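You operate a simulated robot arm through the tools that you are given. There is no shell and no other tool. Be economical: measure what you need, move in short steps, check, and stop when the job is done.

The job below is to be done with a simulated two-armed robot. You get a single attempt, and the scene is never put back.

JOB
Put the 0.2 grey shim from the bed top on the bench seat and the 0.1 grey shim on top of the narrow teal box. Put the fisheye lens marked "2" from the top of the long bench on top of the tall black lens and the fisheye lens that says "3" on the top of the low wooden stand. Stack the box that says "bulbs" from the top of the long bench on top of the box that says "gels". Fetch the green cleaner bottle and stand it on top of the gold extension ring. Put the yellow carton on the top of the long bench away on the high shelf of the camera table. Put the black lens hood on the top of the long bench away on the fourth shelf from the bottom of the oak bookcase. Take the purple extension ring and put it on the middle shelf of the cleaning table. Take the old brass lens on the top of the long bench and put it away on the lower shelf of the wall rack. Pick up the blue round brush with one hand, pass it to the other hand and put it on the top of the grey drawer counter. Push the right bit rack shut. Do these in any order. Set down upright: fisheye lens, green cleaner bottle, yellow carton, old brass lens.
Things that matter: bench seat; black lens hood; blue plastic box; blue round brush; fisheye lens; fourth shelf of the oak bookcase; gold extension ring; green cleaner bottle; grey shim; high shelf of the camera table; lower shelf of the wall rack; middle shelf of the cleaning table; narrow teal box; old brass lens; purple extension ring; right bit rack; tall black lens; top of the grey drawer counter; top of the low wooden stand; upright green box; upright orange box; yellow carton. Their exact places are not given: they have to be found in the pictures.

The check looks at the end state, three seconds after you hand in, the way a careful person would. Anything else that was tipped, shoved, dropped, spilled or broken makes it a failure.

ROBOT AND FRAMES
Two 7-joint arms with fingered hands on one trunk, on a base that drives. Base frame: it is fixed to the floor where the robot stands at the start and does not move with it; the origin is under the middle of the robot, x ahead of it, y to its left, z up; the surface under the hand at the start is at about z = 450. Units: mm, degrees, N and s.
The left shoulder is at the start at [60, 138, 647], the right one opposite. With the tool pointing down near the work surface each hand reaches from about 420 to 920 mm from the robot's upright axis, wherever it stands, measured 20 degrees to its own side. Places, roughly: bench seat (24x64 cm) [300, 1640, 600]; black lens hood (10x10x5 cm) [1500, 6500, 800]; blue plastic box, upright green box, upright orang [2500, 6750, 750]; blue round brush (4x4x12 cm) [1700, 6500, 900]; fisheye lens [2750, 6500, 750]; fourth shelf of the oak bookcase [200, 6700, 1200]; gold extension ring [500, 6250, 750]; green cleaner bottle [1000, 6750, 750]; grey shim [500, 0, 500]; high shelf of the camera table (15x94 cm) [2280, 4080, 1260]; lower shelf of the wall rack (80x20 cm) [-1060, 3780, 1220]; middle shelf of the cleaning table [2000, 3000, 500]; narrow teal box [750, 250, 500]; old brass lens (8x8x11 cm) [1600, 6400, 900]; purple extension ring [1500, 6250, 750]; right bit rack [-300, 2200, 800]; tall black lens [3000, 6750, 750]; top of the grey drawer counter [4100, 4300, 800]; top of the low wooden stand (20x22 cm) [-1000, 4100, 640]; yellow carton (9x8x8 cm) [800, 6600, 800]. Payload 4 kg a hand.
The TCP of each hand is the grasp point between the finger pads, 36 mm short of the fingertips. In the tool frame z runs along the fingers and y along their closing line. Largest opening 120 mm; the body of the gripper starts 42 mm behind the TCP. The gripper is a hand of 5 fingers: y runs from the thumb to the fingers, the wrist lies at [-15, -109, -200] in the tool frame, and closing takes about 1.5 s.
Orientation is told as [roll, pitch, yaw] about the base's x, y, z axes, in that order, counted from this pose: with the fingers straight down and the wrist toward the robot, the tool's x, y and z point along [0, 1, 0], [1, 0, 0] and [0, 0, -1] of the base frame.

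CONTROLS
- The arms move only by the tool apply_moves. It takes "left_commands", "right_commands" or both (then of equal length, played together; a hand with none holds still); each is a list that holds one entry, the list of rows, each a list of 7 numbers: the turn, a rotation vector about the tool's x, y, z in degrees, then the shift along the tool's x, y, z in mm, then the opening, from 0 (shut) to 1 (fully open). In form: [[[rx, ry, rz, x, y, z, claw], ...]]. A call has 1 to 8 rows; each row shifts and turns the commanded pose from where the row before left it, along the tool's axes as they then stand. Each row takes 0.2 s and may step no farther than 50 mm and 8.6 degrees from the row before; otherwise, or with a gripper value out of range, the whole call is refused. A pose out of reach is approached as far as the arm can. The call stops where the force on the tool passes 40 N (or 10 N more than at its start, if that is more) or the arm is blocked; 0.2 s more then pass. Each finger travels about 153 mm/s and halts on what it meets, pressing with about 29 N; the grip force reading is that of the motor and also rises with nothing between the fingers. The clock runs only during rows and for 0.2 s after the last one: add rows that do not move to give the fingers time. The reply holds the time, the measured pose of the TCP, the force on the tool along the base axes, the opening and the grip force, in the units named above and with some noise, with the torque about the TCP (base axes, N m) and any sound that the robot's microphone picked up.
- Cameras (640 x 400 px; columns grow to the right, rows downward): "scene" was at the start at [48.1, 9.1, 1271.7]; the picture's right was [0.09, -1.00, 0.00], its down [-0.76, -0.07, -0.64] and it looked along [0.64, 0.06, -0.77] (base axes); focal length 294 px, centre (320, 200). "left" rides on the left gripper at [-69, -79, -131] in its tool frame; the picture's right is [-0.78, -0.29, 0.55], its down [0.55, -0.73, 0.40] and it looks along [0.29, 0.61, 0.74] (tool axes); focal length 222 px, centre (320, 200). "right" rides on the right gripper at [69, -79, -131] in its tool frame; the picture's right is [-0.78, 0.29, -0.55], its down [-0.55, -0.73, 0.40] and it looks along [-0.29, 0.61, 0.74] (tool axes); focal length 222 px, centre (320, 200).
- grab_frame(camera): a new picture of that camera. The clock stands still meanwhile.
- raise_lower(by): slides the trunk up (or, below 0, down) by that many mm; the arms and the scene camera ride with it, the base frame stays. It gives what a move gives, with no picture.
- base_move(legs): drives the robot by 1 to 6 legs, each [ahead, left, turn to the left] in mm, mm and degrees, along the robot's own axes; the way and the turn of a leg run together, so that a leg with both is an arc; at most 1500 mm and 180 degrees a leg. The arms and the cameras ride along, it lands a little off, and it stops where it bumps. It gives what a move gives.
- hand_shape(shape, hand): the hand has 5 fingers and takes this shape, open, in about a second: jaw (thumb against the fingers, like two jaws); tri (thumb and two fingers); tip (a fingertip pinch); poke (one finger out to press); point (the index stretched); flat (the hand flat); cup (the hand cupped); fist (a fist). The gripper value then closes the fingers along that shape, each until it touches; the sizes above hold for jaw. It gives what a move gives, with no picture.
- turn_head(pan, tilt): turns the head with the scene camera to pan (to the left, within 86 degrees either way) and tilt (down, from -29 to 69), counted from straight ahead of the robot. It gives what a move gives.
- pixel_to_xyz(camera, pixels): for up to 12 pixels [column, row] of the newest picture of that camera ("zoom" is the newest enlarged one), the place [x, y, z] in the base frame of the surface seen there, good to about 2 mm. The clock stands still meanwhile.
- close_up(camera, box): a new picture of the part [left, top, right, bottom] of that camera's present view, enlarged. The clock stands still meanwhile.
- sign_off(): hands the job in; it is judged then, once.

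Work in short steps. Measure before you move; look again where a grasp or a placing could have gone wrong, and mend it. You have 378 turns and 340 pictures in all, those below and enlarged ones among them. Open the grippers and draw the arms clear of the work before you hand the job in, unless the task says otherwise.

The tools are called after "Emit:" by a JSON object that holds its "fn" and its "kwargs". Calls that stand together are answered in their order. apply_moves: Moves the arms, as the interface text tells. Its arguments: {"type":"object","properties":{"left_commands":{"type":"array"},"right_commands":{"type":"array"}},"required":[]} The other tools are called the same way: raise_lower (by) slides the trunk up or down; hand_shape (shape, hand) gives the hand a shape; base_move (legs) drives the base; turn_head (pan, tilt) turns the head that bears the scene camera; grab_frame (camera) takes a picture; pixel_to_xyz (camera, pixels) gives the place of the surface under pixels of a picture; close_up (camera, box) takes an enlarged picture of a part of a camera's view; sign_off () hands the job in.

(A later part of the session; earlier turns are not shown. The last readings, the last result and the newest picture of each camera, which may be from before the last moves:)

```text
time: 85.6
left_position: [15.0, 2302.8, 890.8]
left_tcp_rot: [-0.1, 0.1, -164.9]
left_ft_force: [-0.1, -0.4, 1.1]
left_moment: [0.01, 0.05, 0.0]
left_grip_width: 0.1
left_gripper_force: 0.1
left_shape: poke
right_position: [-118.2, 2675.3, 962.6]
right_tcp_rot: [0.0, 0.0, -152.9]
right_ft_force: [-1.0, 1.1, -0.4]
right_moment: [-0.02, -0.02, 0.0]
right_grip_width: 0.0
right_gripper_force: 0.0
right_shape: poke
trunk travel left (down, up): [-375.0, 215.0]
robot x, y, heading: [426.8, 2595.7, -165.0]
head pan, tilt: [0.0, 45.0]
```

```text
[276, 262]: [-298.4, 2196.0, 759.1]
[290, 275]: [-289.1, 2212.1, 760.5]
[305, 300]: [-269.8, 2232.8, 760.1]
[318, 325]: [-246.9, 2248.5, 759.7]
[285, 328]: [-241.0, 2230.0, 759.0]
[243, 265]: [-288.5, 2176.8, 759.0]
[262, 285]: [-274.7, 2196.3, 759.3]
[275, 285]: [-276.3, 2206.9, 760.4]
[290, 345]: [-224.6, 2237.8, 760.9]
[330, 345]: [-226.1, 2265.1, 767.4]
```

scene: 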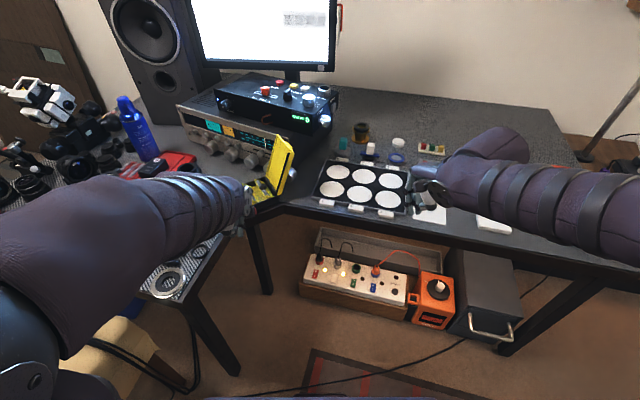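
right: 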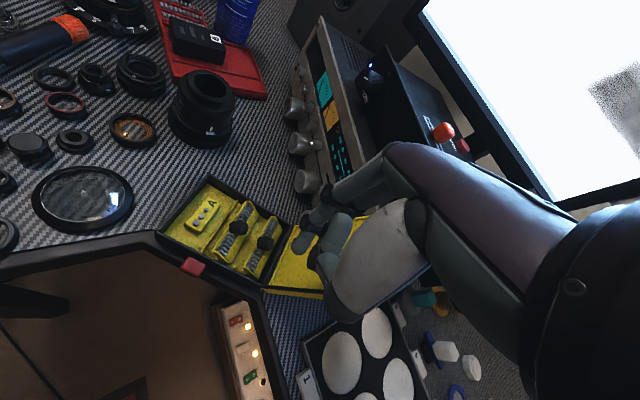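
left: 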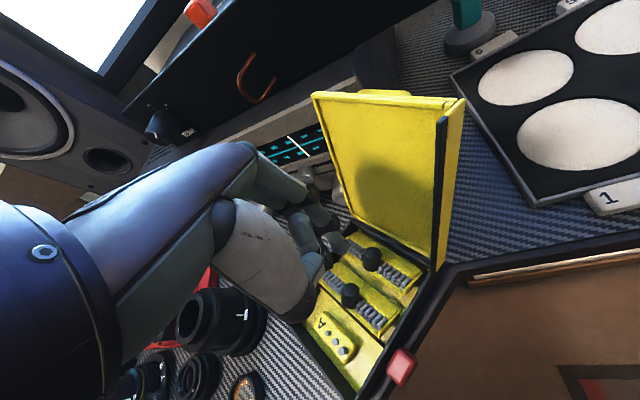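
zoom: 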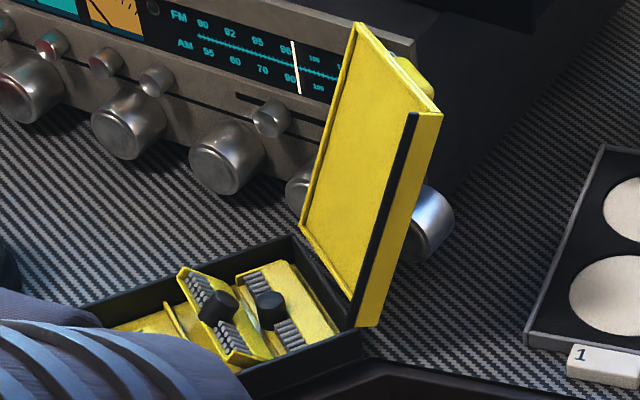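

All plate points read z≈760: the right rack is shut. Next I back out of the nook, turn to face +y (the long bench), and look.

Emit:
{"fn": "hand_shape", "kwargs": {"hand": "left", "shape": "jaw"}}

Emit:
{"fn": "hand_shape", "kwargs": {"hand": "right", "shape": "jaw"}}

Emit:
{"fn": "base_move", "kwargs": {"legs": [[-550, 0, 0], [0, 0, -105]]}}

Emit:
{"fn": "turn_head", "kwargs": {"pan": 0, "tilt": 15}}

Emit:
{"fn": "grab_frame", "kwargs": {"camera": "scene"}}

```text
time: 86.5
left_position: [13.8, 2302.1, 890.1]
left_tcp_rot: [0.0, -0.1, -165.0]
left_ft_force: [-0.6, -0.5, 0.0]
left_moment: [0.01, 0.01, 0.02]
left_grip_width: 119.9
left_gripper_force: 0.1
left_shape: jaw
right_position: [-119.6, 2675.0, 962.3]
right_tcp_rot: [0.0, 0.0, -152.9]
right_ft_force: [-0.8, -0.4, 0.5]
right_moment: [0.03, 0.01, -0.02]
right_grip_width: 0.1
right_gripper_force: 0.1
right_shape: poke
trunk travel left (down, up): [-375.0, 215.0]
robot x, y, heading: [424.5, 2596.8, -165.0]
head pan, tilt: [0.0, 45.0]
```

```text
time: 87.4
left_position: [14.0, 2301.9, 891.3]
left_tcp_rot: [0.0, 0.0, -165.0]
left_ft_force: [0.7, -0.2, -0.2]
left_moment: [-0.04, 0.0, 0.01]
left_grip_width: 120.2
left_gripper_force: 0.0
left_shape: jaw
right_position: [-118.1, 2673.6, 962.3]
right_tcp_rot: [0.0, 0.1, -152.9]
right_ft_force: [-0.4, 0.9, 0.0]
right_moment: [0.02, -0.01, 0.02]
right_grip_width: 120.1
right_gripper_force: 0.1
right_shape: jaw
trunk travel left (down, up): [-375.0, 215.0]
robot x, y, heading: [423.9, 2595.0, -164.9]
head pan, tilt: [0.0, 45.0]
```

```text
time: 95.0
left_position: [782.8, 3213.7, 892.0]
left_tcp_rot: [0.0, 0.0, 89.4]
left_ft_force: [0.3, -0.8, 0.3]
left_moment: [-0.01, 0.0, -0.01]
left_grip_width: 119.9
left_gripper_force: 0.1
left_shape: jaw
right_position: [1176.6, 3241.7, 963.1]
right_tcp_rot: [0.1, 0.0, 101.5]
right_ft_force: [-0.3, -0.1, -0.4]
right_moment: [0.0, -0.01, 0.0]
right_grip_width: 119.9
right_gripper_force: 0.1
right_shape: jaw
trunk travel left (down, up): [-375.0, 215.0]
robot x, y, heading: [955.9, 2735.3, 89.6]
head pan, tilt: [0.0, 45.0]
```

```text
time: 96.0
left_position: [782.6, 3213.7, 890.6]
left_tcp_rot: [0.0, -0.1, 89.3]
left_ft_force: [-0.2, -0.1, 0.2]
left_moment: [-0.04, 0.02, 0.0]
left_grip_width: 120.0
left_gripper_force: 0.0
left_shape: jaw
right_position: [1176.6, 3241.9, 962.5]
right_tcp_rot: [0.0, 0.0, 101.5]
right_ft_force: [-0.1, 0.0, -1.1]
right_moment: [0.0, -0.01, 0.02]
right_grip_width: 119.7
right_gripper_force: 0.1
right_shape: jaw
trunk travel left (down, up): [-375.0, 215.0]
robot x, y, heading: [956.6, 2735.1, 89.4]
head pan, tilt: [0.0, 15.0]
```

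```text
286 pictures are left
```

scene: 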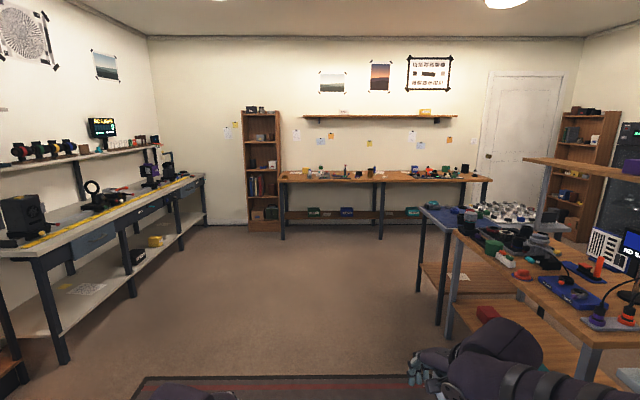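

Long bench is ahead. I check the nearest table legs against the driving lane at x≈955.

Emit:
{"fn": "pixel_to_xyz", "kwargs": {"camera": "scene", "pixels": [[417, 290], [440, 320], [425, 215], [452, 235], [282, 235], [285, 180], [480, 180], [205, 225], [65, 360], [380, 235], [248, 228], [278, 228]]}}

Emit:
{"fn": "close_up", "kwargs": {"camera": "scene", "box": [0, 90, 220, 260]}}

```text
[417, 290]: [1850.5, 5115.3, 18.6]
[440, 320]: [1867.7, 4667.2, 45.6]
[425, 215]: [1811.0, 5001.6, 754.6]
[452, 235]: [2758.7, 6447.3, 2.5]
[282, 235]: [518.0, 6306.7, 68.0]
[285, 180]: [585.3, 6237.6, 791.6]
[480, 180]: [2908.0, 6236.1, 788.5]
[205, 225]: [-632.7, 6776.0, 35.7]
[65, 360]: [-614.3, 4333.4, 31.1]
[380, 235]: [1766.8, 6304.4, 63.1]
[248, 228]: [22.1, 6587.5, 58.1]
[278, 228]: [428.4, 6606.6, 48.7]
```

```text
2.35 times, centred on (110, 175) of scene
```

zoom: 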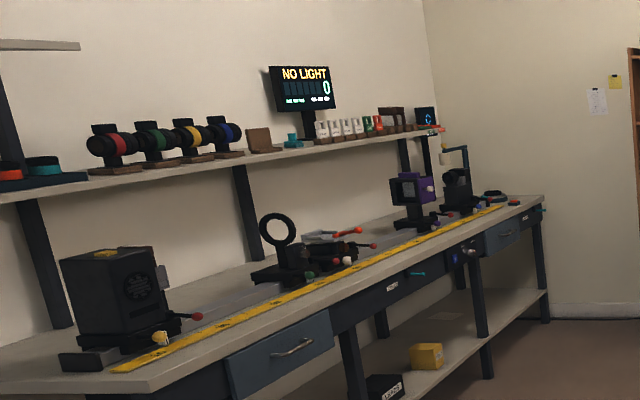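

Lane is clear. Drive ahead 2600 toward the bench and look.

Emit:
{"fn": "base_move", "kwargs": {"legs": [[1300, 0, 0], [1300, 0, 0]]}}

Emit:
{"fn": "turn_head", "kwargs": {"pan": -10, "tilt": 30}}

Emit:
{"fn": "grab_frame", "kwargs": {"camera": "scene"}}

```text
time: 108.8
left_position: [796.6, 5845.3, 890.6]
left_tcp_rot: [0.0, 0.0, 89.3]
left_ft_force: [-0.3, 0.6, 0.7]
left_moment: [0.01, -0.01, -0.04]
left_grip_width: 120.2
left_gripper_force: 0.0
left_shape: jaw
right_position: [1190.5, 5872.9, 962.2]
right_tcp_rot: [0.0, -0.1, 101.4]
right_ft_force: [0.0, -0.2, -0.6]
right_moment: [0.01, 0.01, -0.02]
right_grip_width: 119.8
right_gripper_force: 0.1
right_shape: jaw
trunk travel left (down, up): [-375.0, 215.0]
robot x, y, heading: [970.3, 5372.3, 89.4]
head pan, tilt: [0.0, 15.0]
```

```text
time: 109.5
left_position: [797.3, 5846.4, 890.9]
left_tcp_rot: [0.1, 0.1, 89.3]
left_ft_force: [0.0, -0.2, -0.9]
left_moment: [0.0, 0.02, 0.01]
left_grip_width: 119.8
left_gripper_force: 0.1
left_shape: jaw
right_position: [1190.1, 5873.2, 962.0]
right_tcp_rot: [0.0, 0.0, 101.3]
right_ft_force: [-0.4, 0.5, 0.5]
right_moment: [-0.01, 0.03, 0.0]
right_grip_width: 119.8
right_gripper_force: 0.0
right_shape: jaw
trunk travel left (down, up): [-375.0, 215.0]
robot x, y, heading: [970.4, 5372.5, 89.3]
head pan, tilt: [-10.0, 30.0]
```

```text
284 pictures are left
```

scene: 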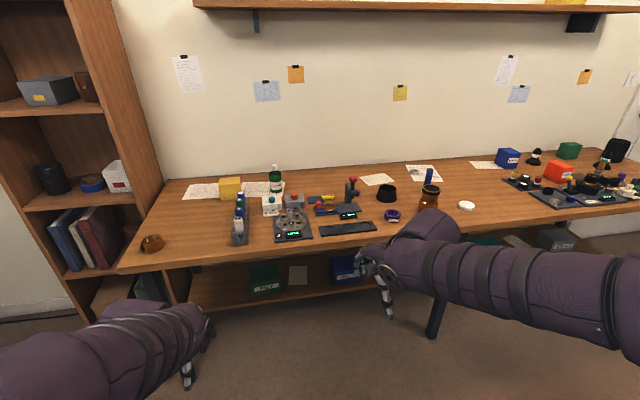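

Now enlarge the bench in two parts to identify the items.

Emit:
{"fn": "close_up", "kwargs": {"camera": "scene", "box": [130, 150, 330, 275]}}

Emit:
{"fn": "close_up", "kwargs": {"camera": "scene", "box": [330, 140, 490, 240]}}

Emit:
{"fn": "close_up", "kwargs": {"camera": "scene", "box": [480, 120, 640, 220]}}

Emit:
{"fn": "pixel_to_xyz", "kwargs": {"camera": "scene", "pixels": [[230, 188], [276, 180], [153, 243], [387, 193], [392, 214], [430, 178], [429, 193], [508, 157], [558, 170], [569, 150], [536, 155], [467, 205]]}}

```text
3.20 times, centred on (230, 212) of scene
```

zoom: 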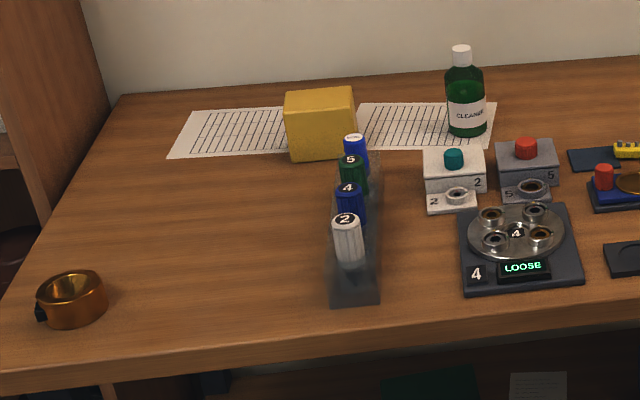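

```text
4.00 times, centred on (410, 190) of scene
```

zoom: 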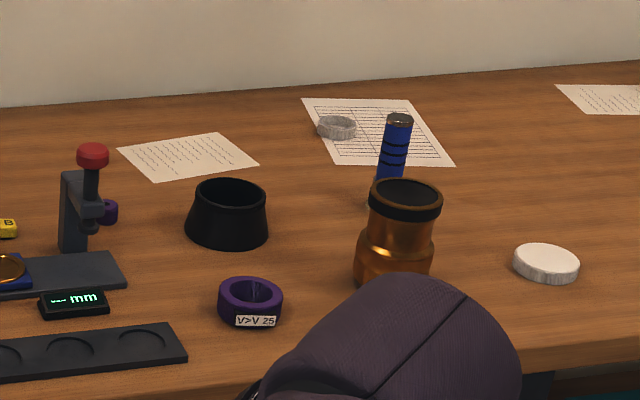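

```text
4.00 times, centred on (560, 170) of scene
```

zoom: 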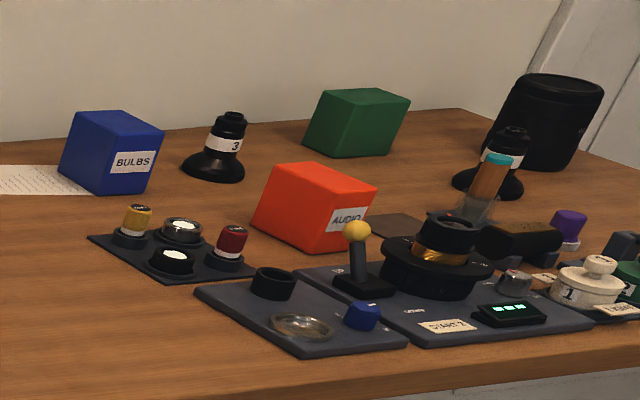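

```text
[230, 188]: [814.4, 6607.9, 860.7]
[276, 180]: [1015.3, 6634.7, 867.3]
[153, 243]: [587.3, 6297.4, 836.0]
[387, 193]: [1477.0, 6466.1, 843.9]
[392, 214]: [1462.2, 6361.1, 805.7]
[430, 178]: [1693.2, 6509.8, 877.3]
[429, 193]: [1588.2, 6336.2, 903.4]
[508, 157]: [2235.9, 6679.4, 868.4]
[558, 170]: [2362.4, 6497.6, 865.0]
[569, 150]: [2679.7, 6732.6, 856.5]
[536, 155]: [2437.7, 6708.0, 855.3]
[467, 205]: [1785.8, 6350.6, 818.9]
```

Identified: gold ring (587,6297), yellow carton (814,6608), green cleaner (1015,6635), hood (1477,6466), purple ring (1462,6361), brass lens (1588,6336), blue brush (1693,6510), bulbs (2236,6679), fisheye 3 (2437,6708). I raise the left hand and drive up to the bench's left part.

Emit:
{"fn": "apply_moves", "kwargs": {"left_commands": [[[0, 0, 0, 0, -10, -45, 1], [0, 0, 0, 0, -10, -45, 1]]], "right_commands": [[[0, 0, 0, 0, -20, -10, 1], [0, 0, 0, 0, -20, -10, 1]]]}}

Emit:
{"fn": "base_move", "kwargs": {"legs": [[0, 80, 0.7], [450, 0, 0]]}}

Emit:
{"fn": "turn_head", "kwargs": {"pan": 0, "tilt": 45}}

Emit:
{"fn": "grab_frame", "kwargs": {"camera": "scene"}}

```text
time: 110.1
left_position: [796.4, 5824.3, 979.5]
left_tcp_rot: [0.0, 0.0, 89.3]
left_ft_force: [-0.3, -0.8, 0.8]
left_moment: [0.0, 0.0, -0.01]
left_grip_width: 120.1
left_gripper_force: 0.1
left_shape: jaw
right_position: [1198.9, 5833.4, 983.4]
right_tcp_rot: [0.1, -0.1, 101.3]
right_ft_force: [0.6, 0.7, -1.2]
right_moment: [0.01, 0.0, -0.02]
right_grip_width: 119.9
right_gripper_force: 0.1
right_shape: jaw
trunk travel left (down, up): [-375.0, 215.0]
robot x, y, heading: [969.1, 5368.7, 89.4]
head pan, tilt: [-10.0, 30.0]
```

```text
time: 113.5
left_position: [710.9, 6277.2, 978.7]
left_tcp_rot: [0.0, 0.0, 90.1]
left_ft_force: [-0.7, 0.2, -0.5]
left_moment: [0.01, -0.03, -0.02]
left_grip_width: 119.9
left_gripper_force: 0.1
left_shape: jaw
right_position: [1113.4, 6290.6, 981.5]
right_tcp_rot: [0.0, 0.0, 102.2]
right_ft_force: [0.5, 0.6, 0.2]
right_moment: [-0.03, 0.01, 0.03]
right_grip_width: 120.2
right_gripper_force: 0.0
right_shape: jaw
trunk travel left (down, up): [-375.0, 215.0]
robot x, y, heading: [886.1, 5822.0, 89.6]
head pan, tilt: [-10.0, 30.0]
```

```text
time: 114.3
left_position: [710.5, 6276.1, 979.3]
left_tcp_rot: [0.0, 0.0, 90.2]
left_ft_force: [-0.1, -0.8, -0.1]
left_moment: [-0.01, 0.02, 0.02]
left_grip_width: 120.1
left_gripper_force: 0.1
left_shape: jaw
right_position: [1113.4, 6290.9, 983.1]
right_tcp_rot: [-0.1, 0.1, 102.1]
right_ft_force: [0.4, -0.3, -0.1]
right_moment: [0.01, 0.0, -0.02]
right_grip_width: 120.0
right_gripper_force: 0.1
right_shape: jaw
trunk travel left (down, up): [-375.0, 215.0]
robot x, y, heading: [886.9, 5826.1, 90.1]
head pan, tilt: [0.0, 45.0]
```

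```text
280 pictures are left
```

scene: 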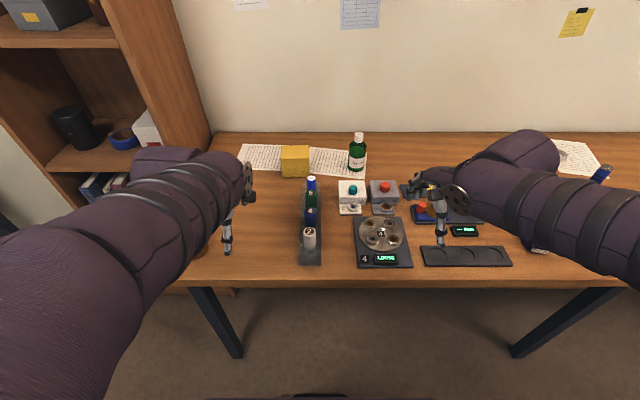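

I measure the green bottle and its surroundings from an enlarged view.

Emit:
{"fn": "close_up", "kwargs": {"camera": "scene", "box": [270, 115, 430, 215]}}

Emit:
{"fn": "pixel_to_xyz", "kwargs": {"camera": "zoom", "pixels": [[355, 72], [355, 85], [355, 130], [322, 170], [388, 172], [350, 210], [352, 175], [320, 260], [340, 240], [380, 200], [470, 280], [100, 150]]}}

```text
4.00 times, centred on (350, 165) of scene
```

zoom: 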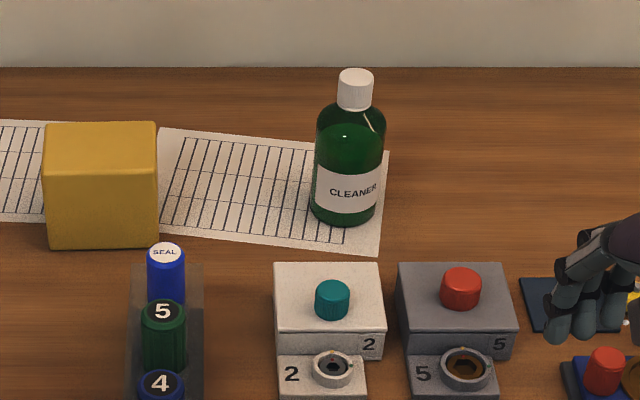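

```text
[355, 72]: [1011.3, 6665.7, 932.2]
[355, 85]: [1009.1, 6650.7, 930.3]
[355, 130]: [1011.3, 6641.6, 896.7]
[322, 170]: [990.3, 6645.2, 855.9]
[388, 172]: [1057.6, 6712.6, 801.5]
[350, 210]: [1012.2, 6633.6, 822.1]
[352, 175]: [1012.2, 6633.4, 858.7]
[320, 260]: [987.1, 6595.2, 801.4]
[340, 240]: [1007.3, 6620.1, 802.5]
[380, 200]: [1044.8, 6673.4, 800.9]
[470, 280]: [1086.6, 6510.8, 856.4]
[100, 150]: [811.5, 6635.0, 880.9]
```

Bench top z≈801; bottle centre (1012,6659), Ø50, top 932. I shift the base right 150 and ahead 40 for a comfortable left-hand reach.

Emit:
{"fn": "base_move", "kwargs": {"legs": [[0, -150, 0], [40, 0, 0]]}}

```text
time: 116.2
left_position: [861.0, 6317.6, 978.5]
left_tcp_rot: [0.0, 0.0, 90.1]
left_ft_force: [0.3, 0.1, 1.5]
left_moment: [0.01, 0.01, 0.0]
left_grip_width: 119.9
left_gripper_force: 0.0
left_shape: jaw
right_position: [1263.5, 6331.4, 982.3]
right_tcp_rot: [-0.1, 0.1, 102.2]
right_ft_force: [0.2, 0.1, -0.5]
right_moment: [-0.02, 0.03, 0.01]
right_grip_width: 120.1
right_gripper_force: 0.2
right_shape: jaw
trunk travel left (down, up): [-375.0, 215.0]
robot x, y, heading: [1040.3, 5864.4, 90.1]
head pan, tilt: [0.0, 45.0]
```

Move the left hand over the bottle at z≈998.

Emit:
{"fn": "apply_moves", "kwargs": {"left_commands": [[[0, 0, 0, -18.9, 42.7, -2.5, 0.85], [0, 0, 0, -18.9, 42.7, -2.5, 0.85], [0, 0, 0, -18.9, 42.7, -2.5, 0.85], [0, 0, 0, -18.9, 42.7, -2.5, 0.85], [0, 0, 0, -18.9, 42.7, -2.5, 0.85], [0, 0, 0, -18.9, 42.7, -2.5, 0.85], [0, 0, 0, -18.9, 42.7, -2.5, 0.85], [0, 0, 0, -18.9, 42.7, -2.5, 0.85]]]}}

Emit:
{"fn": "grab_frame", "kwargs": {"camera": "left"}}

Emit:
{"fn": "grab_frame", "kwargs": {"camera": "scene"}}

```text
time: 118.0
left_position: [1011.9, 6660.8, 997.0]
left_tcp_rot: [0.0, 0.2, 90.1]
left_ft_force: [-0.4, 0.7, 0.6]
left_moment: [-0.02, 0.01, 0.0]
left_grip_width: 102.2
left_gripper_force: 0.1
left_shape: jaw
right_position: [1264.5, 6331.4, 983.2]
right_tcp_rot: [-0.1, 0.1, 102.1]
right_ft_force: [-1.0, 0.9, -0.3]
right_moment: [0.0, 0.0, -0.01]
right_grip_width: 119.9
right_gripper_force: 0.2
right_shape: jaw
trunk travel left (down, up): [-375.0, 215.0]
robot x, y, heading: [1038.9, 5863.2, 90.2]
head pan, tilt: [0.0, 45.0]
```

```text
278 pictures are left
```

left: 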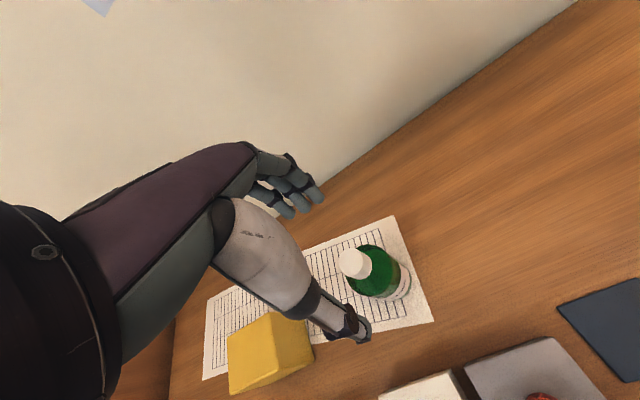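

```text
277 pictures are left
```

scene: 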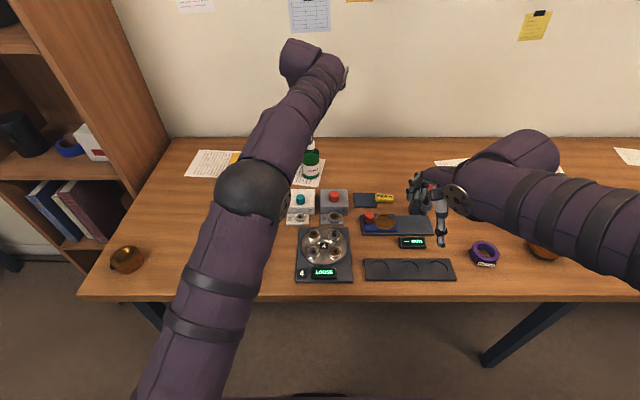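

The cap at (353,264) matches the predicted (352,261). Descend to z≈897 and close.

Emit:
{"fn": "apply_moves", "kwargs": {"left_commands": [[[0, 0, 0, 0, 0, 40, 0.85], [0, 0, 0, 0, 0, 40, 0.85], [0, 0, 0, 0, 0, 20, 0.85], [0, 0, 0, 0, 0, 0, 0.3], [0, 0, 0, 0, 0, 0, 0.25], [0, 0, 0, 0, 0, 0, 0.25], [0, 0, 0, 0, 0, 0, 0.25]]]}}

Emit:
{"fn": "grab_frame", "kwargs": {"camera": "left"}}

```text
time: 119.5
left_position: [1012.2, 6658.6, 897.8]
left_tcp_rot: [0.0, 0.0, 89.9]
left_ft_force: [-0.5, -0.3, 0.5]
left_moment: [-0.02, -0.03, 0.01]
left_grip_width: 48.1
left_gripper_force: 29.5
left_shape: jaw
right_position: [1263.6, 6329.8, 982.2]
right_tcp_rot: [0.0, 0.1, 102.1]
right_ft_force: [-0.8, -0.2, 0.3]
right_moment: [0.0, 0.0, 0.02]
right_grip_width: 119.8
right_gripper_force: 0.0
right_shape: jaw
trunk travel left (down, up): [-375.0, 215.0]
robot x, y, heading: [1040.5, 5861.7, 90.1]
head pan, tilt: [0.0, 45.0]
```

```text
276 pictures are left
```

left: 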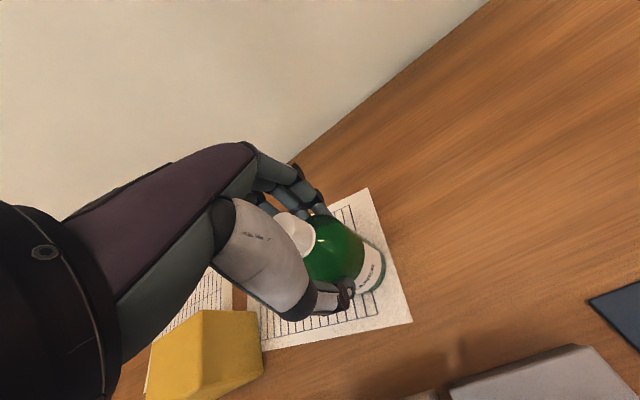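

Gripped (48 mm, 29.5 N). Lift 140 mm, then retract toward the robot.

Emit:
{"fn": "apply_moves", "kwargs": {"left_commands": [[[0, 0, 0, 0, 0, -20, 0.25], [0, 0, 0, 0, 0, -40, 0.25], [0, 0, 0, 0, 0, -40, 0.25], [0, 0, 0, 0, 0, -40, 0.25]]]}}

Emit:
{"fn": "apply_moves", "kwargs": {"left_commands": [[[0, 0, 0, 18, -38, 0, 0.25], [0, 0, 0, 18, -38, 0, 0.25], [0, 0, 0, 18, -38, 0, 0.25], [0, 0, 0, 18, -38, 0, 0.25], [0, 0, 0, 18, -38, 0, 0.25], [0, 0, 0, 18, -38, 0, 0.25], [0, 0, 0, 18, -38, 0, 0.25], [0, 0, 0, 18, -38, 0, 0.25]]]}}

Emit:
{"fn": "base_move", "kwargs": {"legs": [[0, 240, 0]]}}

Emit:
{"fn": "turn_head", "kwargs": {"pan": 20, "tilt": 60}}

Emit:
{"fn": "grab_frame", "kwargs": {"camera": "scene"}}

Emit:
{"fn": "grab_frame", "kwargs": {"camera": "left"}}

```text
time: 120.5
left_position: [1009.3, 6659.5, 1038.7]
left_tcp_rot: [0.0, 0.1, 90.0]
left_ft_force: [0.2, -1.3, -2.6]
left_moment: [0.0, -0.03, -0.01]
left_grip_width: 47.7
left_gripper_force: 28.3
left_shape: jaw
right_position: [1263.6, 6330.4, 981.7]
right_tcp_rot: [0.0, 0.0, 102.1]
right_ft_force: [-0.1, -0.2, 0.3]
right_moment: [-0.03, -0.01, -0.01]
right_grip_width: 120.1
right_gripper_force: 0.1
right_shape: jaw
trunk travel left (down, up): [-375.0, 215.0]
robot x, y, heading: [1039.3, 5859.1, 90.1]
head pan, tilt: [0.0, 45.0]
```

```text
time: 122.3
left_position: [868.4, 6354.7, 1039.5]
left_tcp_rot: [0.0, -0.1, 90.0]
left_ft_force: [-0.4, -0.4, -3.3]
left_moment: [-0.03, -0.03, 0.0]
left_grip_width: 47.5
left_gripper_force: 28.9
left_shape: jaw
right_position: [1263.4, 6330.2, 981.8]
right_tcp_rot: [0.1, 0.0, 102.0]
right_ft_force: [0.1, 0.9, 0.3]
right_moment: [0.0, -0.02, 0.0]
right_grip_width: 120.1
right_gripper_force: 0.1
right_shape: jaw
trunk travel left (down, up): [-375.0, 215.0]
robot x, y, heading: [1039.3, 5865.1, 90.0]
head pan, tilt: [0.0, 45.0]
```

```text
time: 124.1
left_position: [627.0, 6354.6, 1039.2]
left_tcp_rot: [-0.1, 0.0, 90.3]
left_ft_force: [0.5, 0.3, -1.9]
left_moment: [0.03, -0.01, 0.02]
left_grip_width: 47.2
left_gripper_force: 29.4
left_shape: jaw
right_position: [1021.5, 6330.7, 981.4]
right_tcp_rot: [0.0, 0.0, 102.3]
right_ft_force: [0.1, -0.2, -1.0]
right_moment: [0.0, 0.0, 0.0]
right_grip_width: 120.3
right_gripper_force: 0.0
right_shape: jaw
trunk travel left (down, up): [-375.0, 215.0]
robot x, y, heading: [804.4, 5861.3, 90.3]
head pan, tilt: [0.0, 45.0]
```

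```text
time: 125.0
left_position: [627.4, 6354.4, 1039.6]
left_tcp_rot: [0.0, 0.0, 90.3]
left_ft_force: [-0.7, 0.3, -1.5]
left_moment: [0.02, -0.02, 0.01]
left_grip_width: 47.5
left_gripper_force: 28.4
left_shape: jaw
right_position: [1021.7, 6330.6, 981.9]
right_tcp_rot: [0.0, 0.1, 102.3]
right_ft_force: [0.8, 0.5, -0.1]
right_moment: [-0.03, -0.04, 0.0]
right_grip_width: 120.0
right_gripper_force: 0.1
right_shape: jaw
trunk travel left (down, up): [-375.0, 215.0]
robot x, y, heading: [800.3, 5864.8, 90.2]
head pan, tilt: [20.0, 60.0]
```

```text
275 pictures are left
```

scene: 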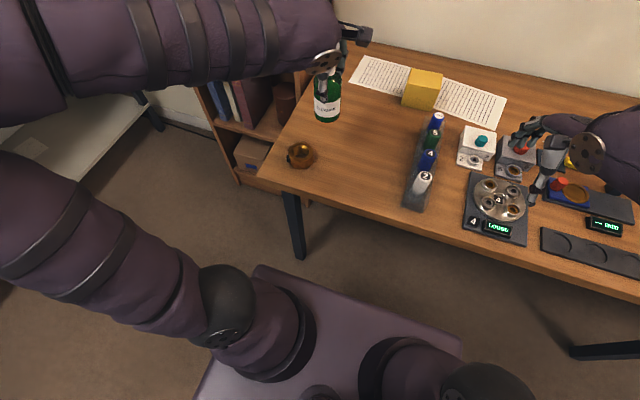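

```text
274 pictures are left
```

left: 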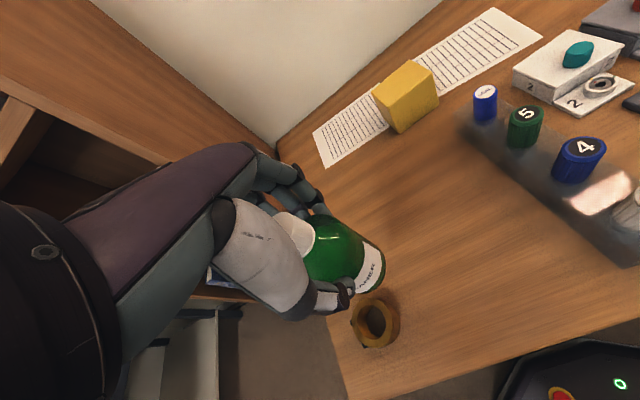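

Now I enlarge the gold ring, at (301,155) in the scene view, and measure it.

Emit:
{"fn": "close_up", "kwargs": {"camera": "scene", "box": [270, 60, 370, 180]}}

Emit:
{"fn": "pixel_to_xyz", "kwargs": {"camera": "zoom", "pixels": [[165, 322], [225, 310], [165, 290], [222, 280], [195, 272], [195, 335], [190, 300], [140, 325], [240, 330], [200, 350], [180, 205], [205, 210]]}}

```text
3.33 times, centred on (320, 120) of scene
```

zoom: 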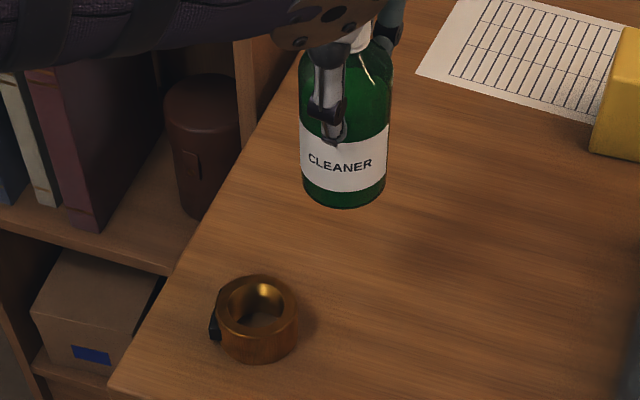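

```text
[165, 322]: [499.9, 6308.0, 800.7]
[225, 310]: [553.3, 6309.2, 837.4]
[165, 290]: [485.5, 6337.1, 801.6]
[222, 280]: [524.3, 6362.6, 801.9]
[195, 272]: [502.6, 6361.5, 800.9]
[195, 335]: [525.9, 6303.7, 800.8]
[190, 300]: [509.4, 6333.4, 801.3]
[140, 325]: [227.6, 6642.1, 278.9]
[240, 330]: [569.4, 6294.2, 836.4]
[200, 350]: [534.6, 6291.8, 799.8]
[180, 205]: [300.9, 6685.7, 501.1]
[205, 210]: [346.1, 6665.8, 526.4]
```

Emit:
{"fn": "pixel_to_xyz", "kwargs": {"camera": "zoom", "pixels": [[220, 305], [293, 308], [257, 278], [250, 333], [232, 325], [285, 290], [290, 322], [230, 288], [255, 300], [255, 355], [345, 205]]}}

```text
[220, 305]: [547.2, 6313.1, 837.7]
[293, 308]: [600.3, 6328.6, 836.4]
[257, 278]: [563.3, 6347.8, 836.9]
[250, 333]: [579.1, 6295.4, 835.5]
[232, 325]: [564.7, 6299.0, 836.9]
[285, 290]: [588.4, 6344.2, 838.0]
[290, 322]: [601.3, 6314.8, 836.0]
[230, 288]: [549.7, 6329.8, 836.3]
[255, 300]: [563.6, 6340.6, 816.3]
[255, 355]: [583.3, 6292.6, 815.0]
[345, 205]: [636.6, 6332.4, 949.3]
```

Ring: centre (574,6321.5), outer radius 27, top 837. Check the held bottle's edges for its centre.

Emit:
{"fn": "pixel_to_xyz", "kwargs": {"camera": "zoom", "pixels": [[303, 165], [384, 160], [345, 165], [310, 185], [378, 185], [345, 203], [304, 110], [388, 110]]}}

```text
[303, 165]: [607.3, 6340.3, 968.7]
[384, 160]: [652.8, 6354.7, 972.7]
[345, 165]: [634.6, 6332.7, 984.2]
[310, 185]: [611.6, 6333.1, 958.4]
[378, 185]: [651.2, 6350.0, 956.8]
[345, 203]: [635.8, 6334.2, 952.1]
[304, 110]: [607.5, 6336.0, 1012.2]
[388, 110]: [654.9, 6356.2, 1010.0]
```

Bottle centre ≈(628,6356). Move (-54,-34.5) and lower to about 15 mm above the ring.

Emit:
{"fn": "apply_moves", "kwargs": {"left_commands": [[[0, 0, 0, 27, -17, 0, 0.25], [0, 0, 0, 27, -17, 0, 0.25], [0, 0, 0, 0, 0, 45, 0.25], [0, 0, 0, 0, 0, 45, 0.25]]]}}

Emit:
{"fn": "close_up", "kwargs": {"camera": "scene", "box": [260, 70, 360, 190]}}

Emit:
{"fn": "grab_frame", "kwargs": {"camera": "left"}}

```text
time: 126.0
left_position: [572.7, 6320.7, 949.5]
left_tcp_rot: [0.0, -0.1, 90.4]
left_ft_force: [-0.6, 0.5, -1.1]
left_moment: [-0.01, -0.02, 0.0]
left_grip_width: 47.4
left_gripper_force: 29.5
left_shape: jaw
right_position: [1022.2, 6330.7, 981.9]
right_tcp_rot: [0.0, -0.1, 102.4]
right_ft_force: [-0.2, 0.0, -1.1]
right_moment: [-0.02, 0.03, 0.0]
right_grip_width: 120.1
right_gripper_force: 0.1
right_shape: jaw
trunk travel left (down, up): [-375.0, 215.0]
robot x, y, heading: [800.8, 5864.3, 90.3]
head pan, tilt: [20.0, 60.0]
```

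```text
3.33 times, centred on (310, 130) of scene
```

zoom: 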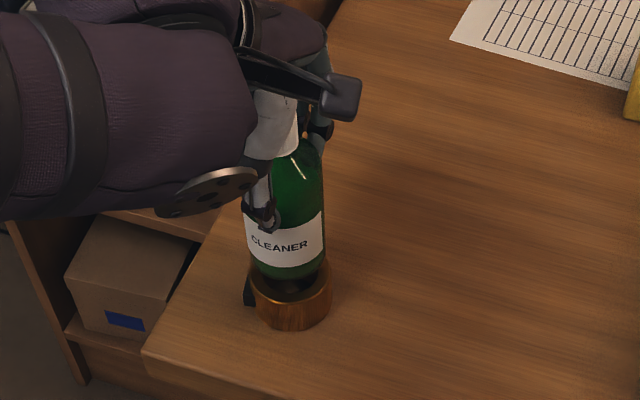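

```text
271 pictures are left
```

left: 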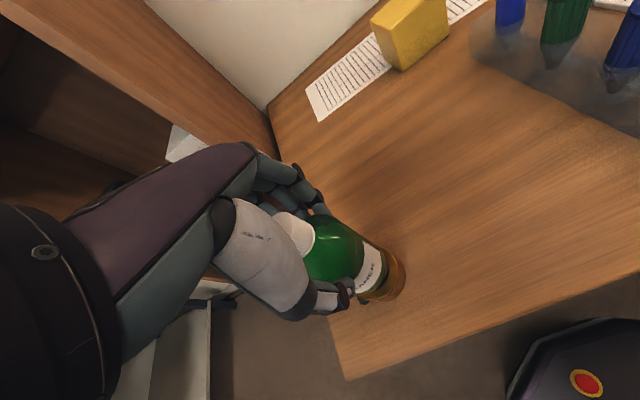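

Measure the bottle edges and ring edges again for fine alignment.

Emit:
{"fn": "pixel_to_xyz", "kwargs": {"camera": "zoom", "pixels": [[250, 245], [323, 245], [287, 262], [260, 268], [318, 260], [325, 275], [330, 290], [265, 293], [295, 298], [255, 282]]}}

```text
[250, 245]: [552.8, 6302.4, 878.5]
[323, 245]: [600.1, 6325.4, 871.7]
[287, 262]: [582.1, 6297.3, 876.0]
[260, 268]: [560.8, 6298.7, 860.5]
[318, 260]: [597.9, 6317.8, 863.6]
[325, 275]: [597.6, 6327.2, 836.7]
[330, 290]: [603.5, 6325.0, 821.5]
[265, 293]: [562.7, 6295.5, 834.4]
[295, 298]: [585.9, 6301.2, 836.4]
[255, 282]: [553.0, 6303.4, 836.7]
```

Aligned within ~1 mm. Lower the last ~16 mm slowly.

Emit:
{"fn": "apply_moves", "kwargs": {"left_commands": [[[0, 0, 0, 0, 0, 10, 0.25], [0, 0, 0, 0, 0, 3, 0.25], [0, 0, 0, 0, 0, 2, 0.25], [0, 0, 0, 0, 0, 1, 0.25]]]}}

```text
time: 127.0
left_position: [573.5, 6320.1, 932.4]
left_tcp_rot: [0.0, 0.0, 90.3]
left_ft_force: [0.9, -0.3, -1.4]
left_moment: [0.0, -0.01, 0.01]
left_grip_width: 47.4
left_gripper_force: 29.3
left_shape: jaw
right_position: [1023.0, 6331.1, 983.0]
right_tcp_rot: [0.0, 0.0, 102.4]
right_ft_force: [-1.0, -0.7, -0.6]
right_moment: [-0.02, 0.01, 0.02]
right_grip_width: 120.1
right_gripper_force: 0.1
right_shape: jaw
trunk travel left (down, up): [-375.0, 215.0]
robot x, y, heading: [800.2, 5860.7, 90.2]
head pan, tilt: [20.0, 60.0]
```

Not in contact yet (-1.4 N is the bottle's weight); continue by 1 mm steps.

Emit:
{"fn": "apply_moves", "kwargs": {"left_commands": [[[0, 0, 0, 0, 0, 1.5, 0.25], [0, 0, 0, 0, 0, 1, 0.25]]]}}

Emit:
{"fn": "close_up", "kwargs": {"camera": "scene", "box": [260, 70, 360, 190]}}

```text
time: 127.5
left_position: [573.2, 6321.3, 932.7]
left_tcp_rot: [0.1, 0.0, 90.3]
left_ft_force: [-0.2, 0.0, 2.9]
left_moment: [0.06, 0.03, 0.0]
left_grip_width: 47.5
left_gripper_force: 28.7
left_shape: jaw
right_position: [1022.3, 6330.4, 982.7]
right_tcp_rot: [0.0, 0.1, 102.4]
right_ft_force: [-0.1, -0.2, -0.3]
right_moment: [0.03, 0.01, 0.02]
right_grip_width: 119.9
right_gripper_force: 0.1
right_shape: jaw
trunk travel left (down, up): [-375.0, 215.0]
robot x, y, heading: [802.5, 5860.8, 90.4]
head pan, tilt: [20.0, 60.0]
```

```text
3.33 times, centred on (310, 130) of scene
```

zoom: 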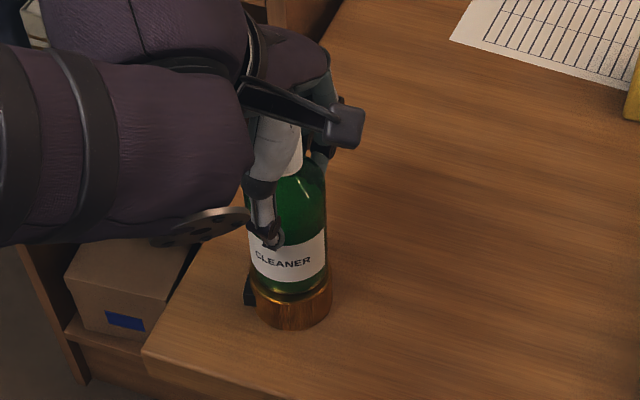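

Contact (2.9 N). Open gently and rise straight up.

Emit:
{"fn": "apply_moves", "kwargs": {"left_commands": [[[0, 0, 0, 0, 0, 0, 0.45], [0, 0, 0, 0, 0, 0, 0.6], [0, 0, 0, 0, 0, 0, 0.7], [0, 0, 0, 0, 0, 0, 0.7], [0, 0, 0, 0, 0, -30, 0.7], [0, 0, 0, 0, 0, -45, 0.7], [0, 0, 0, 0, 0, -45, 0.7], [0, 0, 0, -30, 0, 0, 0.7]]]}}

Emit:
{"fn": "close_up", "kwargs": {"camera": "scene", "box": [260, 50, 380, 190]}}

```text
time: 129.3
left_position: [604.6, 6320.3, 1049.1]
left_tcp_rot: [0.0, 0.0, 90.3]
left_ft_force: [-0.3, 0.0, -0.2]
left_moment: [-0.02, 0.02, -0.01]
left_grip_width: 83.5
left_gripper_force: 0.0
left_shape: jaw
right_position: [1022.4, 6330.5, 983.3]
right_tcp_rot: [0.0, 0.0, 102.5]
right_ft_force: [1.2, 0.2, 0.4]
right_moment: [0.04, 0.02, 0.0]
right_grip_width: 119.7
right_gripper_force: 0.1
right_shape: jaw
trunk travel left (down, up): [-375.0, 215.0]
robot x, y, heading: [799.8, 5864.6, 90.3]
head pan, tilt: [20.0, 60.0]
```

```text
2.86 times, centred on (320, 120) of scene
```

zoom: 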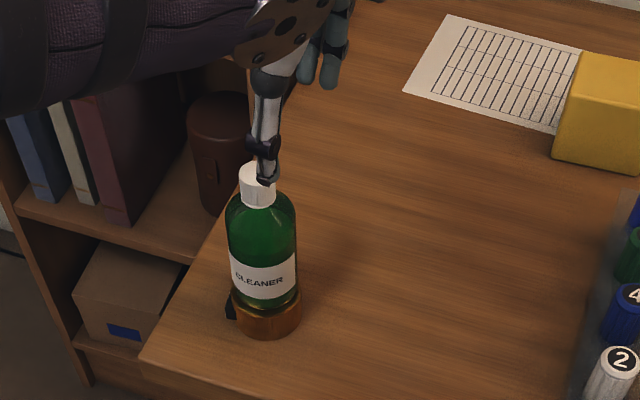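

Bottle stands on the ring. Next I look at the bookcase shelves to plan the hood placement.

Emit:
{"fn": "turn_head", "kwargs": {"pan": 40, "tilt": 15}}

Emit:
{"fn": "grab_frame", "kwargs": {"camera": "scene"}}

```text
time: 130.5
left_position: [603.1, 6320.6, 1049.0]
left_tcp_rot: [0.0, 0.1, 90.3]
left_ft_force: [-0.9, 0.5, 0.1]
left_moment: [0.0, 0.03, 0.02]
left_grip_width: 83.6
left_gripper_force: 0.0
left_shape: jaw
right_position: [1023.4, 6330.8, 982.3]
right_tcp_rot: [0.0, 0.1, 102.4]
right_ft_force: [0.3, -0.1, 0.6]
right_moment: [0.0, -0.01, -0.01]
right_grip_width: 120.0
right_gripper_force: 0.0
right_shape: jaw
trunk travel left (down, up): [-375.0, 215.0]
robot x, y, heading: [803.0, 5864.7, 90.2]
head pan, tilt: [40.0, 15.0]
```

```text
268 pictures are left
```

scene: 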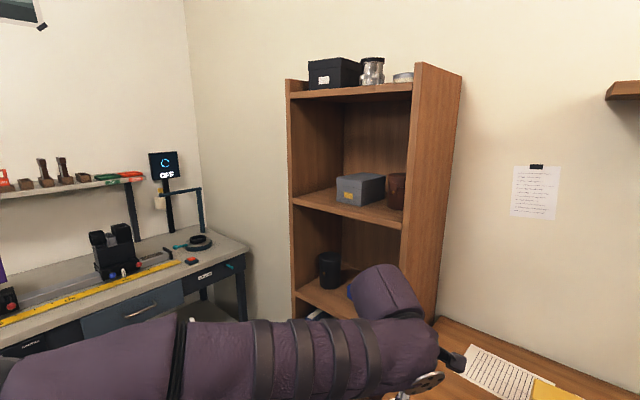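

Emit:
{"fn": "pixel_to_xyz", "kwargs": {"camera": "scene", "pixels": [[296, 203], [400, 228], [320, 200], [340, 190], [385, 212], [360, 188], [396, 190], [297, 292], [345, 125], [300, 97], [408, 92], [350, 310]]}}

Emit:
{"fn": "close_up", "kwargs": {"camera": "scene", "box": [280, 70, 440, 240]}}

```text
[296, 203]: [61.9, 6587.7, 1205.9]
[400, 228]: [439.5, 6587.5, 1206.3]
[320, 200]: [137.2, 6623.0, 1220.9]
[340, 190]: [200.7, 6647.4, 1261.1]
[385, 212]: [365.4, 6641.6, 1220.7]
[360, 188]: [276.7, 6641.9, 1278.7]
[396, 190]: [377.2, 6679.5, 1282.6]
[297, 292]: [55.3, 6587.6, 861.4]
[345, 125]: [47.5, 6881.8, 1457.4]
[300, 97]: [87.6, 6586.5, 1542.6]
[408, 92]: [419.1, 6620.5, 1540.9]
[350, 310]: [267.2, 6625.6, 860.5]
```

```text
2.35 times, centred on (360, 155) of scene
```

zoom: 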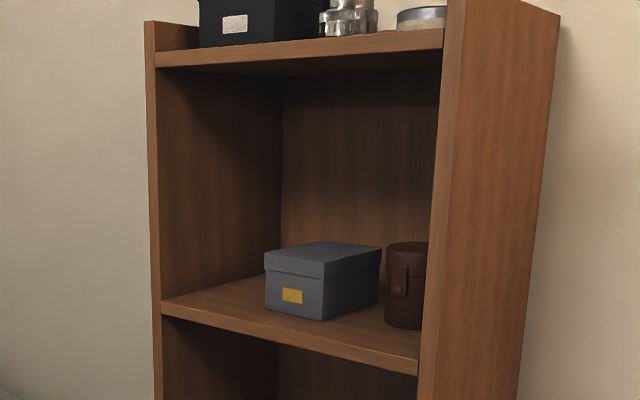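

Shelf 4's surface is z≈1221, opening up to ≈1530, free at its left (x 90–200). Now fetch the hood: drive right 740 along the bench.

Emit:
{"fn": "apply_moves", "kwargs": {"right_commands": [[[0, 0, 0, 0, 0, -30, 1], [0, 0, 0, 0, 0, -30, 1]]]}}

Emit:
{"fn": "base_move", "kwargs": {"legs": [[0, -740, 0]]}}

Emit:
{"fn": "turn_head", "kwargs": {"pan": 0, "tilt": 50}}

Emit:
{"fn": "grab_frame", "kwargs": {"camera": "scene"}}

```text
time: 131.1
left_position: [604.2, 6322.4, 1050.0]
left_tcp_rot: [0.0, 0.0, 90.3]
left_ft_force: [0.7, 0.2, -0.2]
left_moment: [0.03, 0.01, 0.01]
left_grip_width: 83.5
left_gripper_force: 0.0
left_shape: jaw
right_position: [1022.8, 6330.0, 1044.0]
right_tcp_rot: [0.0, 0.0, 102.5]
right_ft_force: [0.1, 0.5, 0.3]
right_moment: [0.01, 0.02, -0.02]
right_grip_width: 119.9
right_gripper_force: 0.0
right_shape: jaw
trunk travel left (down, up): [-375.0, 215.0]
robot x, y, heading: [803.4, 5863.8, 90.1]
head pan, tilt: [40.0, 15.0]
```

```text
time: 135.1
left_position: [1340.9, 6324.5, 1048.9]
left_tcp_rot: [0.0, 0.0, 90.2]
left_ft_force: [0.3, -0.9, -0.8]
left_moment: [0.03, -0.02, -0.01]
left_grip_width: 83.6
left_gripper_force: 0.1
left_shape: jaw
right_position: [1759.9, 6332.7, 1043.7]
right_tcp_rot: [0.1, 0.0, 102.2]
right_ft_force: [0.6, -0.4, -0.1]
right_moment: [0.0, 0.02, 0.03]
right_grip_width: 120.2
right_gripper_force: 0.0
right_shape: jaw
trunk travel left (down, up): [-375.0, 215.0]
robot x, y, heading: [1536.9, 5860.5, 90.2]
head pan, tilt: [40.0, 15.0]
```

```text
time: 136.1
left_position: [1339.3, 6323.9, 1049.6]
left_tcp_rot: [0.0, 0.0, 90.2]
left_ft_force: [0.7, -0.4, 0.5]
left_moment: [0.0, 0.01, -0.01]
left_grip_width: 83.9
left_gripper_force: 0.1
left_shape: jaw
right_position: [1759.5, 6333.4, 1045.3]
right_tcp_rot: [-0.2, 0.0, 102.1]
right_ft_force: [-0.3, 0.2, 0.9]
right_moment: [-0.02, 0.0, 0.0]
right_grip_width: 119.8
right_gripper_force: 0.0
right_shape: jaw
trunk travel left (down, up): [-375.0, 215.0]
robot x, y, heading: [1537.7, 5866.5, 90.1]
head pan, tilt: [0.0, 50.0]
```

```text
266 pictures are left
```

scene: 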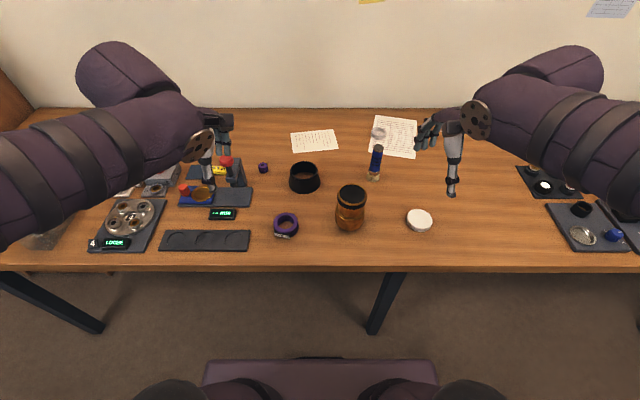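

Good overview. Enlarge hood, purple ring, brass lens and brush.

Emit:
{"fn": "close_up", "kwargs": {"camera": "scene", "box": [265, 120, 425, 245]}}

Emit:
{"fn": "pixel_to_xyz", "kwargs": {"camera": "zoom", "pixels": [[105, 180], [205, 178], [155, 165], [155, 200], [155, 230], [155, 275], [160, 185], [60, 370], [80, 390], [110, 395], [45, 400], [130, 385]]}}

```text
3.20 times, centred on (345, 182) of scene
```

zoom: 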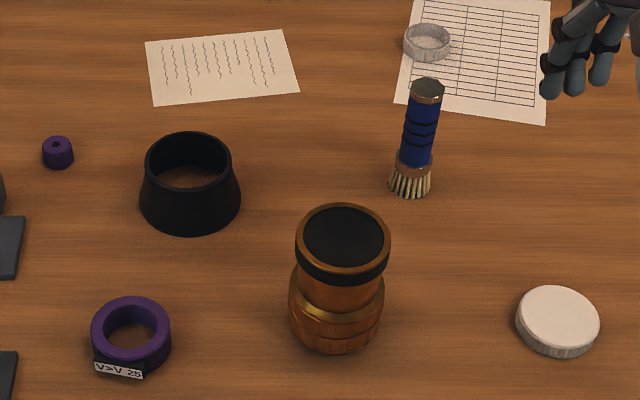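

```text
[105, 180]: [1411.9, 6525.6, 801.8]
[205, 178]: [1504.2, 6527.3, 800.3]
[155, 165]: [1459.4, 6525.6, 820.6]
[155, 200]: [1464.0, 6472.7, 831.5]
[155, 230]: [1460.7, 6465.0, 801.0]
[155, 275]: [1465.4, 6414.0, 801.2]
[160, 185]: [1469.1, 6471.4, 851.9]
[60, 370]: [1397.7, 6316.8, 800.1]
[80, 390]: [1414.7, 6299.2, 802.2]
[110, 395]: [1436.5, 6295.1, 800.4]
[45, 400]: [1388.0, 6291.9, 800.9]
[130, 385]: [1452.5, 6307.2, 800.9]
```

Emit:
{"fn": "pixel_to_xyz", "kwargs": {"camera": "zoom", "pixels": [[148, 168], [230, 168], [190, 134], [188, 187], [142, 205], [239, 205], [190, 231], [190, 210]]}}

Emit:
{"fn": "pixel_to_xyz", "kwargs": {"camera": "zoom", "pixels": [[298, 245], [388, 245], [340, 207], [343, 283], [290, 300], [383, 300], [340, 348], [412, 90], [443, 90], [427, 82], [390, 185], [430, 185]]}}

Emit:
{"fn": "pixel_to_xyz", "kwargs": {"camera": "zoom", "pixels": [[92, 330], [170, 330], [130, 299], [132, 358], [103, 310], [160, 345], [135, 375], [410, 195], [415, 130], [420, 150]]}}

```text
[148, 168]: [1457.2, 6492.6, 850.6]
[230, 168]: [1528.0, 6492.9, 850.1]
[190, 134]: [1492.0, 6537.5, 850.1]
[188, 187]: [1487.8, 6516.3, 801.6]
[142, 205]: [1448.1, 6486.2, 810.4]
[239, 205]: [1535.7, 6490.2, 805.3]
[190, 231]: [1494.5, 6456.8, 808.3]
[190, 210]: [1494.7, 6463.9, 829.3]
```

```text
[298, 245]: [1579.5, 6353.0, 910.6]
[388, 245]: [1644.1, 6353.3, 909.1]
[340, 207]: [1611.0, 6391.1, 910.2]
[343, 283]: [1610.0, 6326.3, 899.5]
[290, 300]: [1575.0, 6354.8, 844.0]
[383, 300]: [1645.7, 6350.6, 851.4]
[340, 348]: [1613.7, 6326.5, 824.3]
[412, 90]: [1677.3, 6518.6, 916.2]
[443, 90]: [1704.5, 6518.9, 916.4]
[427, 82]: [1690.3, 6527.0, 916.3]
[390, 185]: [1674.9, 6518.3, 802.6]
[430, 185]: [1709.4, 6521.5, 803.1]
```

```text
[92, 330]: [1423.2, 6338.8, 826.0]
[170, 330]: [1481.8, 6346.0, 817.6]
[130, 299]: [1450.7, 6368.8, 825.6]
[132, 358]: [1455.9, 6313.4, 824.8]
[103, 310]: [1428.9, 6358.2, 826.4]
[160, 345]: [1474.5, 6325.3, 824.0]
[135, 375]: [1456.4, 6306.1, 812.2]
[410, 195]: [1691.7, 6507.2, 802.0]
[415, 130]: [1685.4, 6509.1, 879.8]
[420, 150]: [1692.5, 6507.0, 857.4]
```

Hood: centre (1492,6500), Ø72 top/88 bottom, z 801–850. Move the left hand above it, fully open.

Emit:
{"fn": "apply_moves", "kwargs": {"left_commands": [[[0, 0, 0, -30.6, 35.2, 0, 1], [0, 0, 0, -30.6, 35.2, 0, 1], [0, 0, 0, -30.6, 35.2, 0, 1], [0, 0, 0, -30.6, 35.2, 0, 1], [0, 0, 0, -30.6, 35.2, 0, 1], [0, 0, 0, 0, 0, 45, 1], [0, 0, 0, 0, 0, 45, 1], [0, 0, 0, 0, 0, 45, 1]]]}}

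Emit:
{"fn": "grab_frame", "kwargs": {"camera": "left"}}

```text
time: 137.9
left_position: [1492.9, 6502.1, 912.3]
left_tcp_rot: [-0.1, 0.0, 90.3]
left_ft_force: [0.0, 0.1, 0.1]
left_moment: [-0.02, -0.01, 0.01]
left_grip_width: 119.6
left_gripper_force: 0.0
left_shape: jaw
right_position: [1759.3, 6333.3, 1044.7]
right_tcp_rot: [0.0, 0.0, 102.2]
right_ft_force: [0.2, -0.1, -0.6]
right_moment: [-0.01, 0.02, -0.02]
right_grip_width: 119.9
right_gripper_force: 0.1
right_shape: jaw
trunk travel left (down, up): [-375.0, 215.0]
robot x, y, heading: [1538.3, 5867.5, 90.2]
head pan, tilt: [0.0, 50.0]
```

```text
264 pictures are left
```

left: 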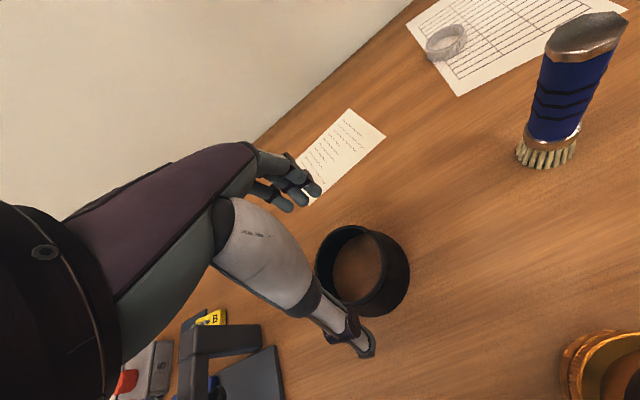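

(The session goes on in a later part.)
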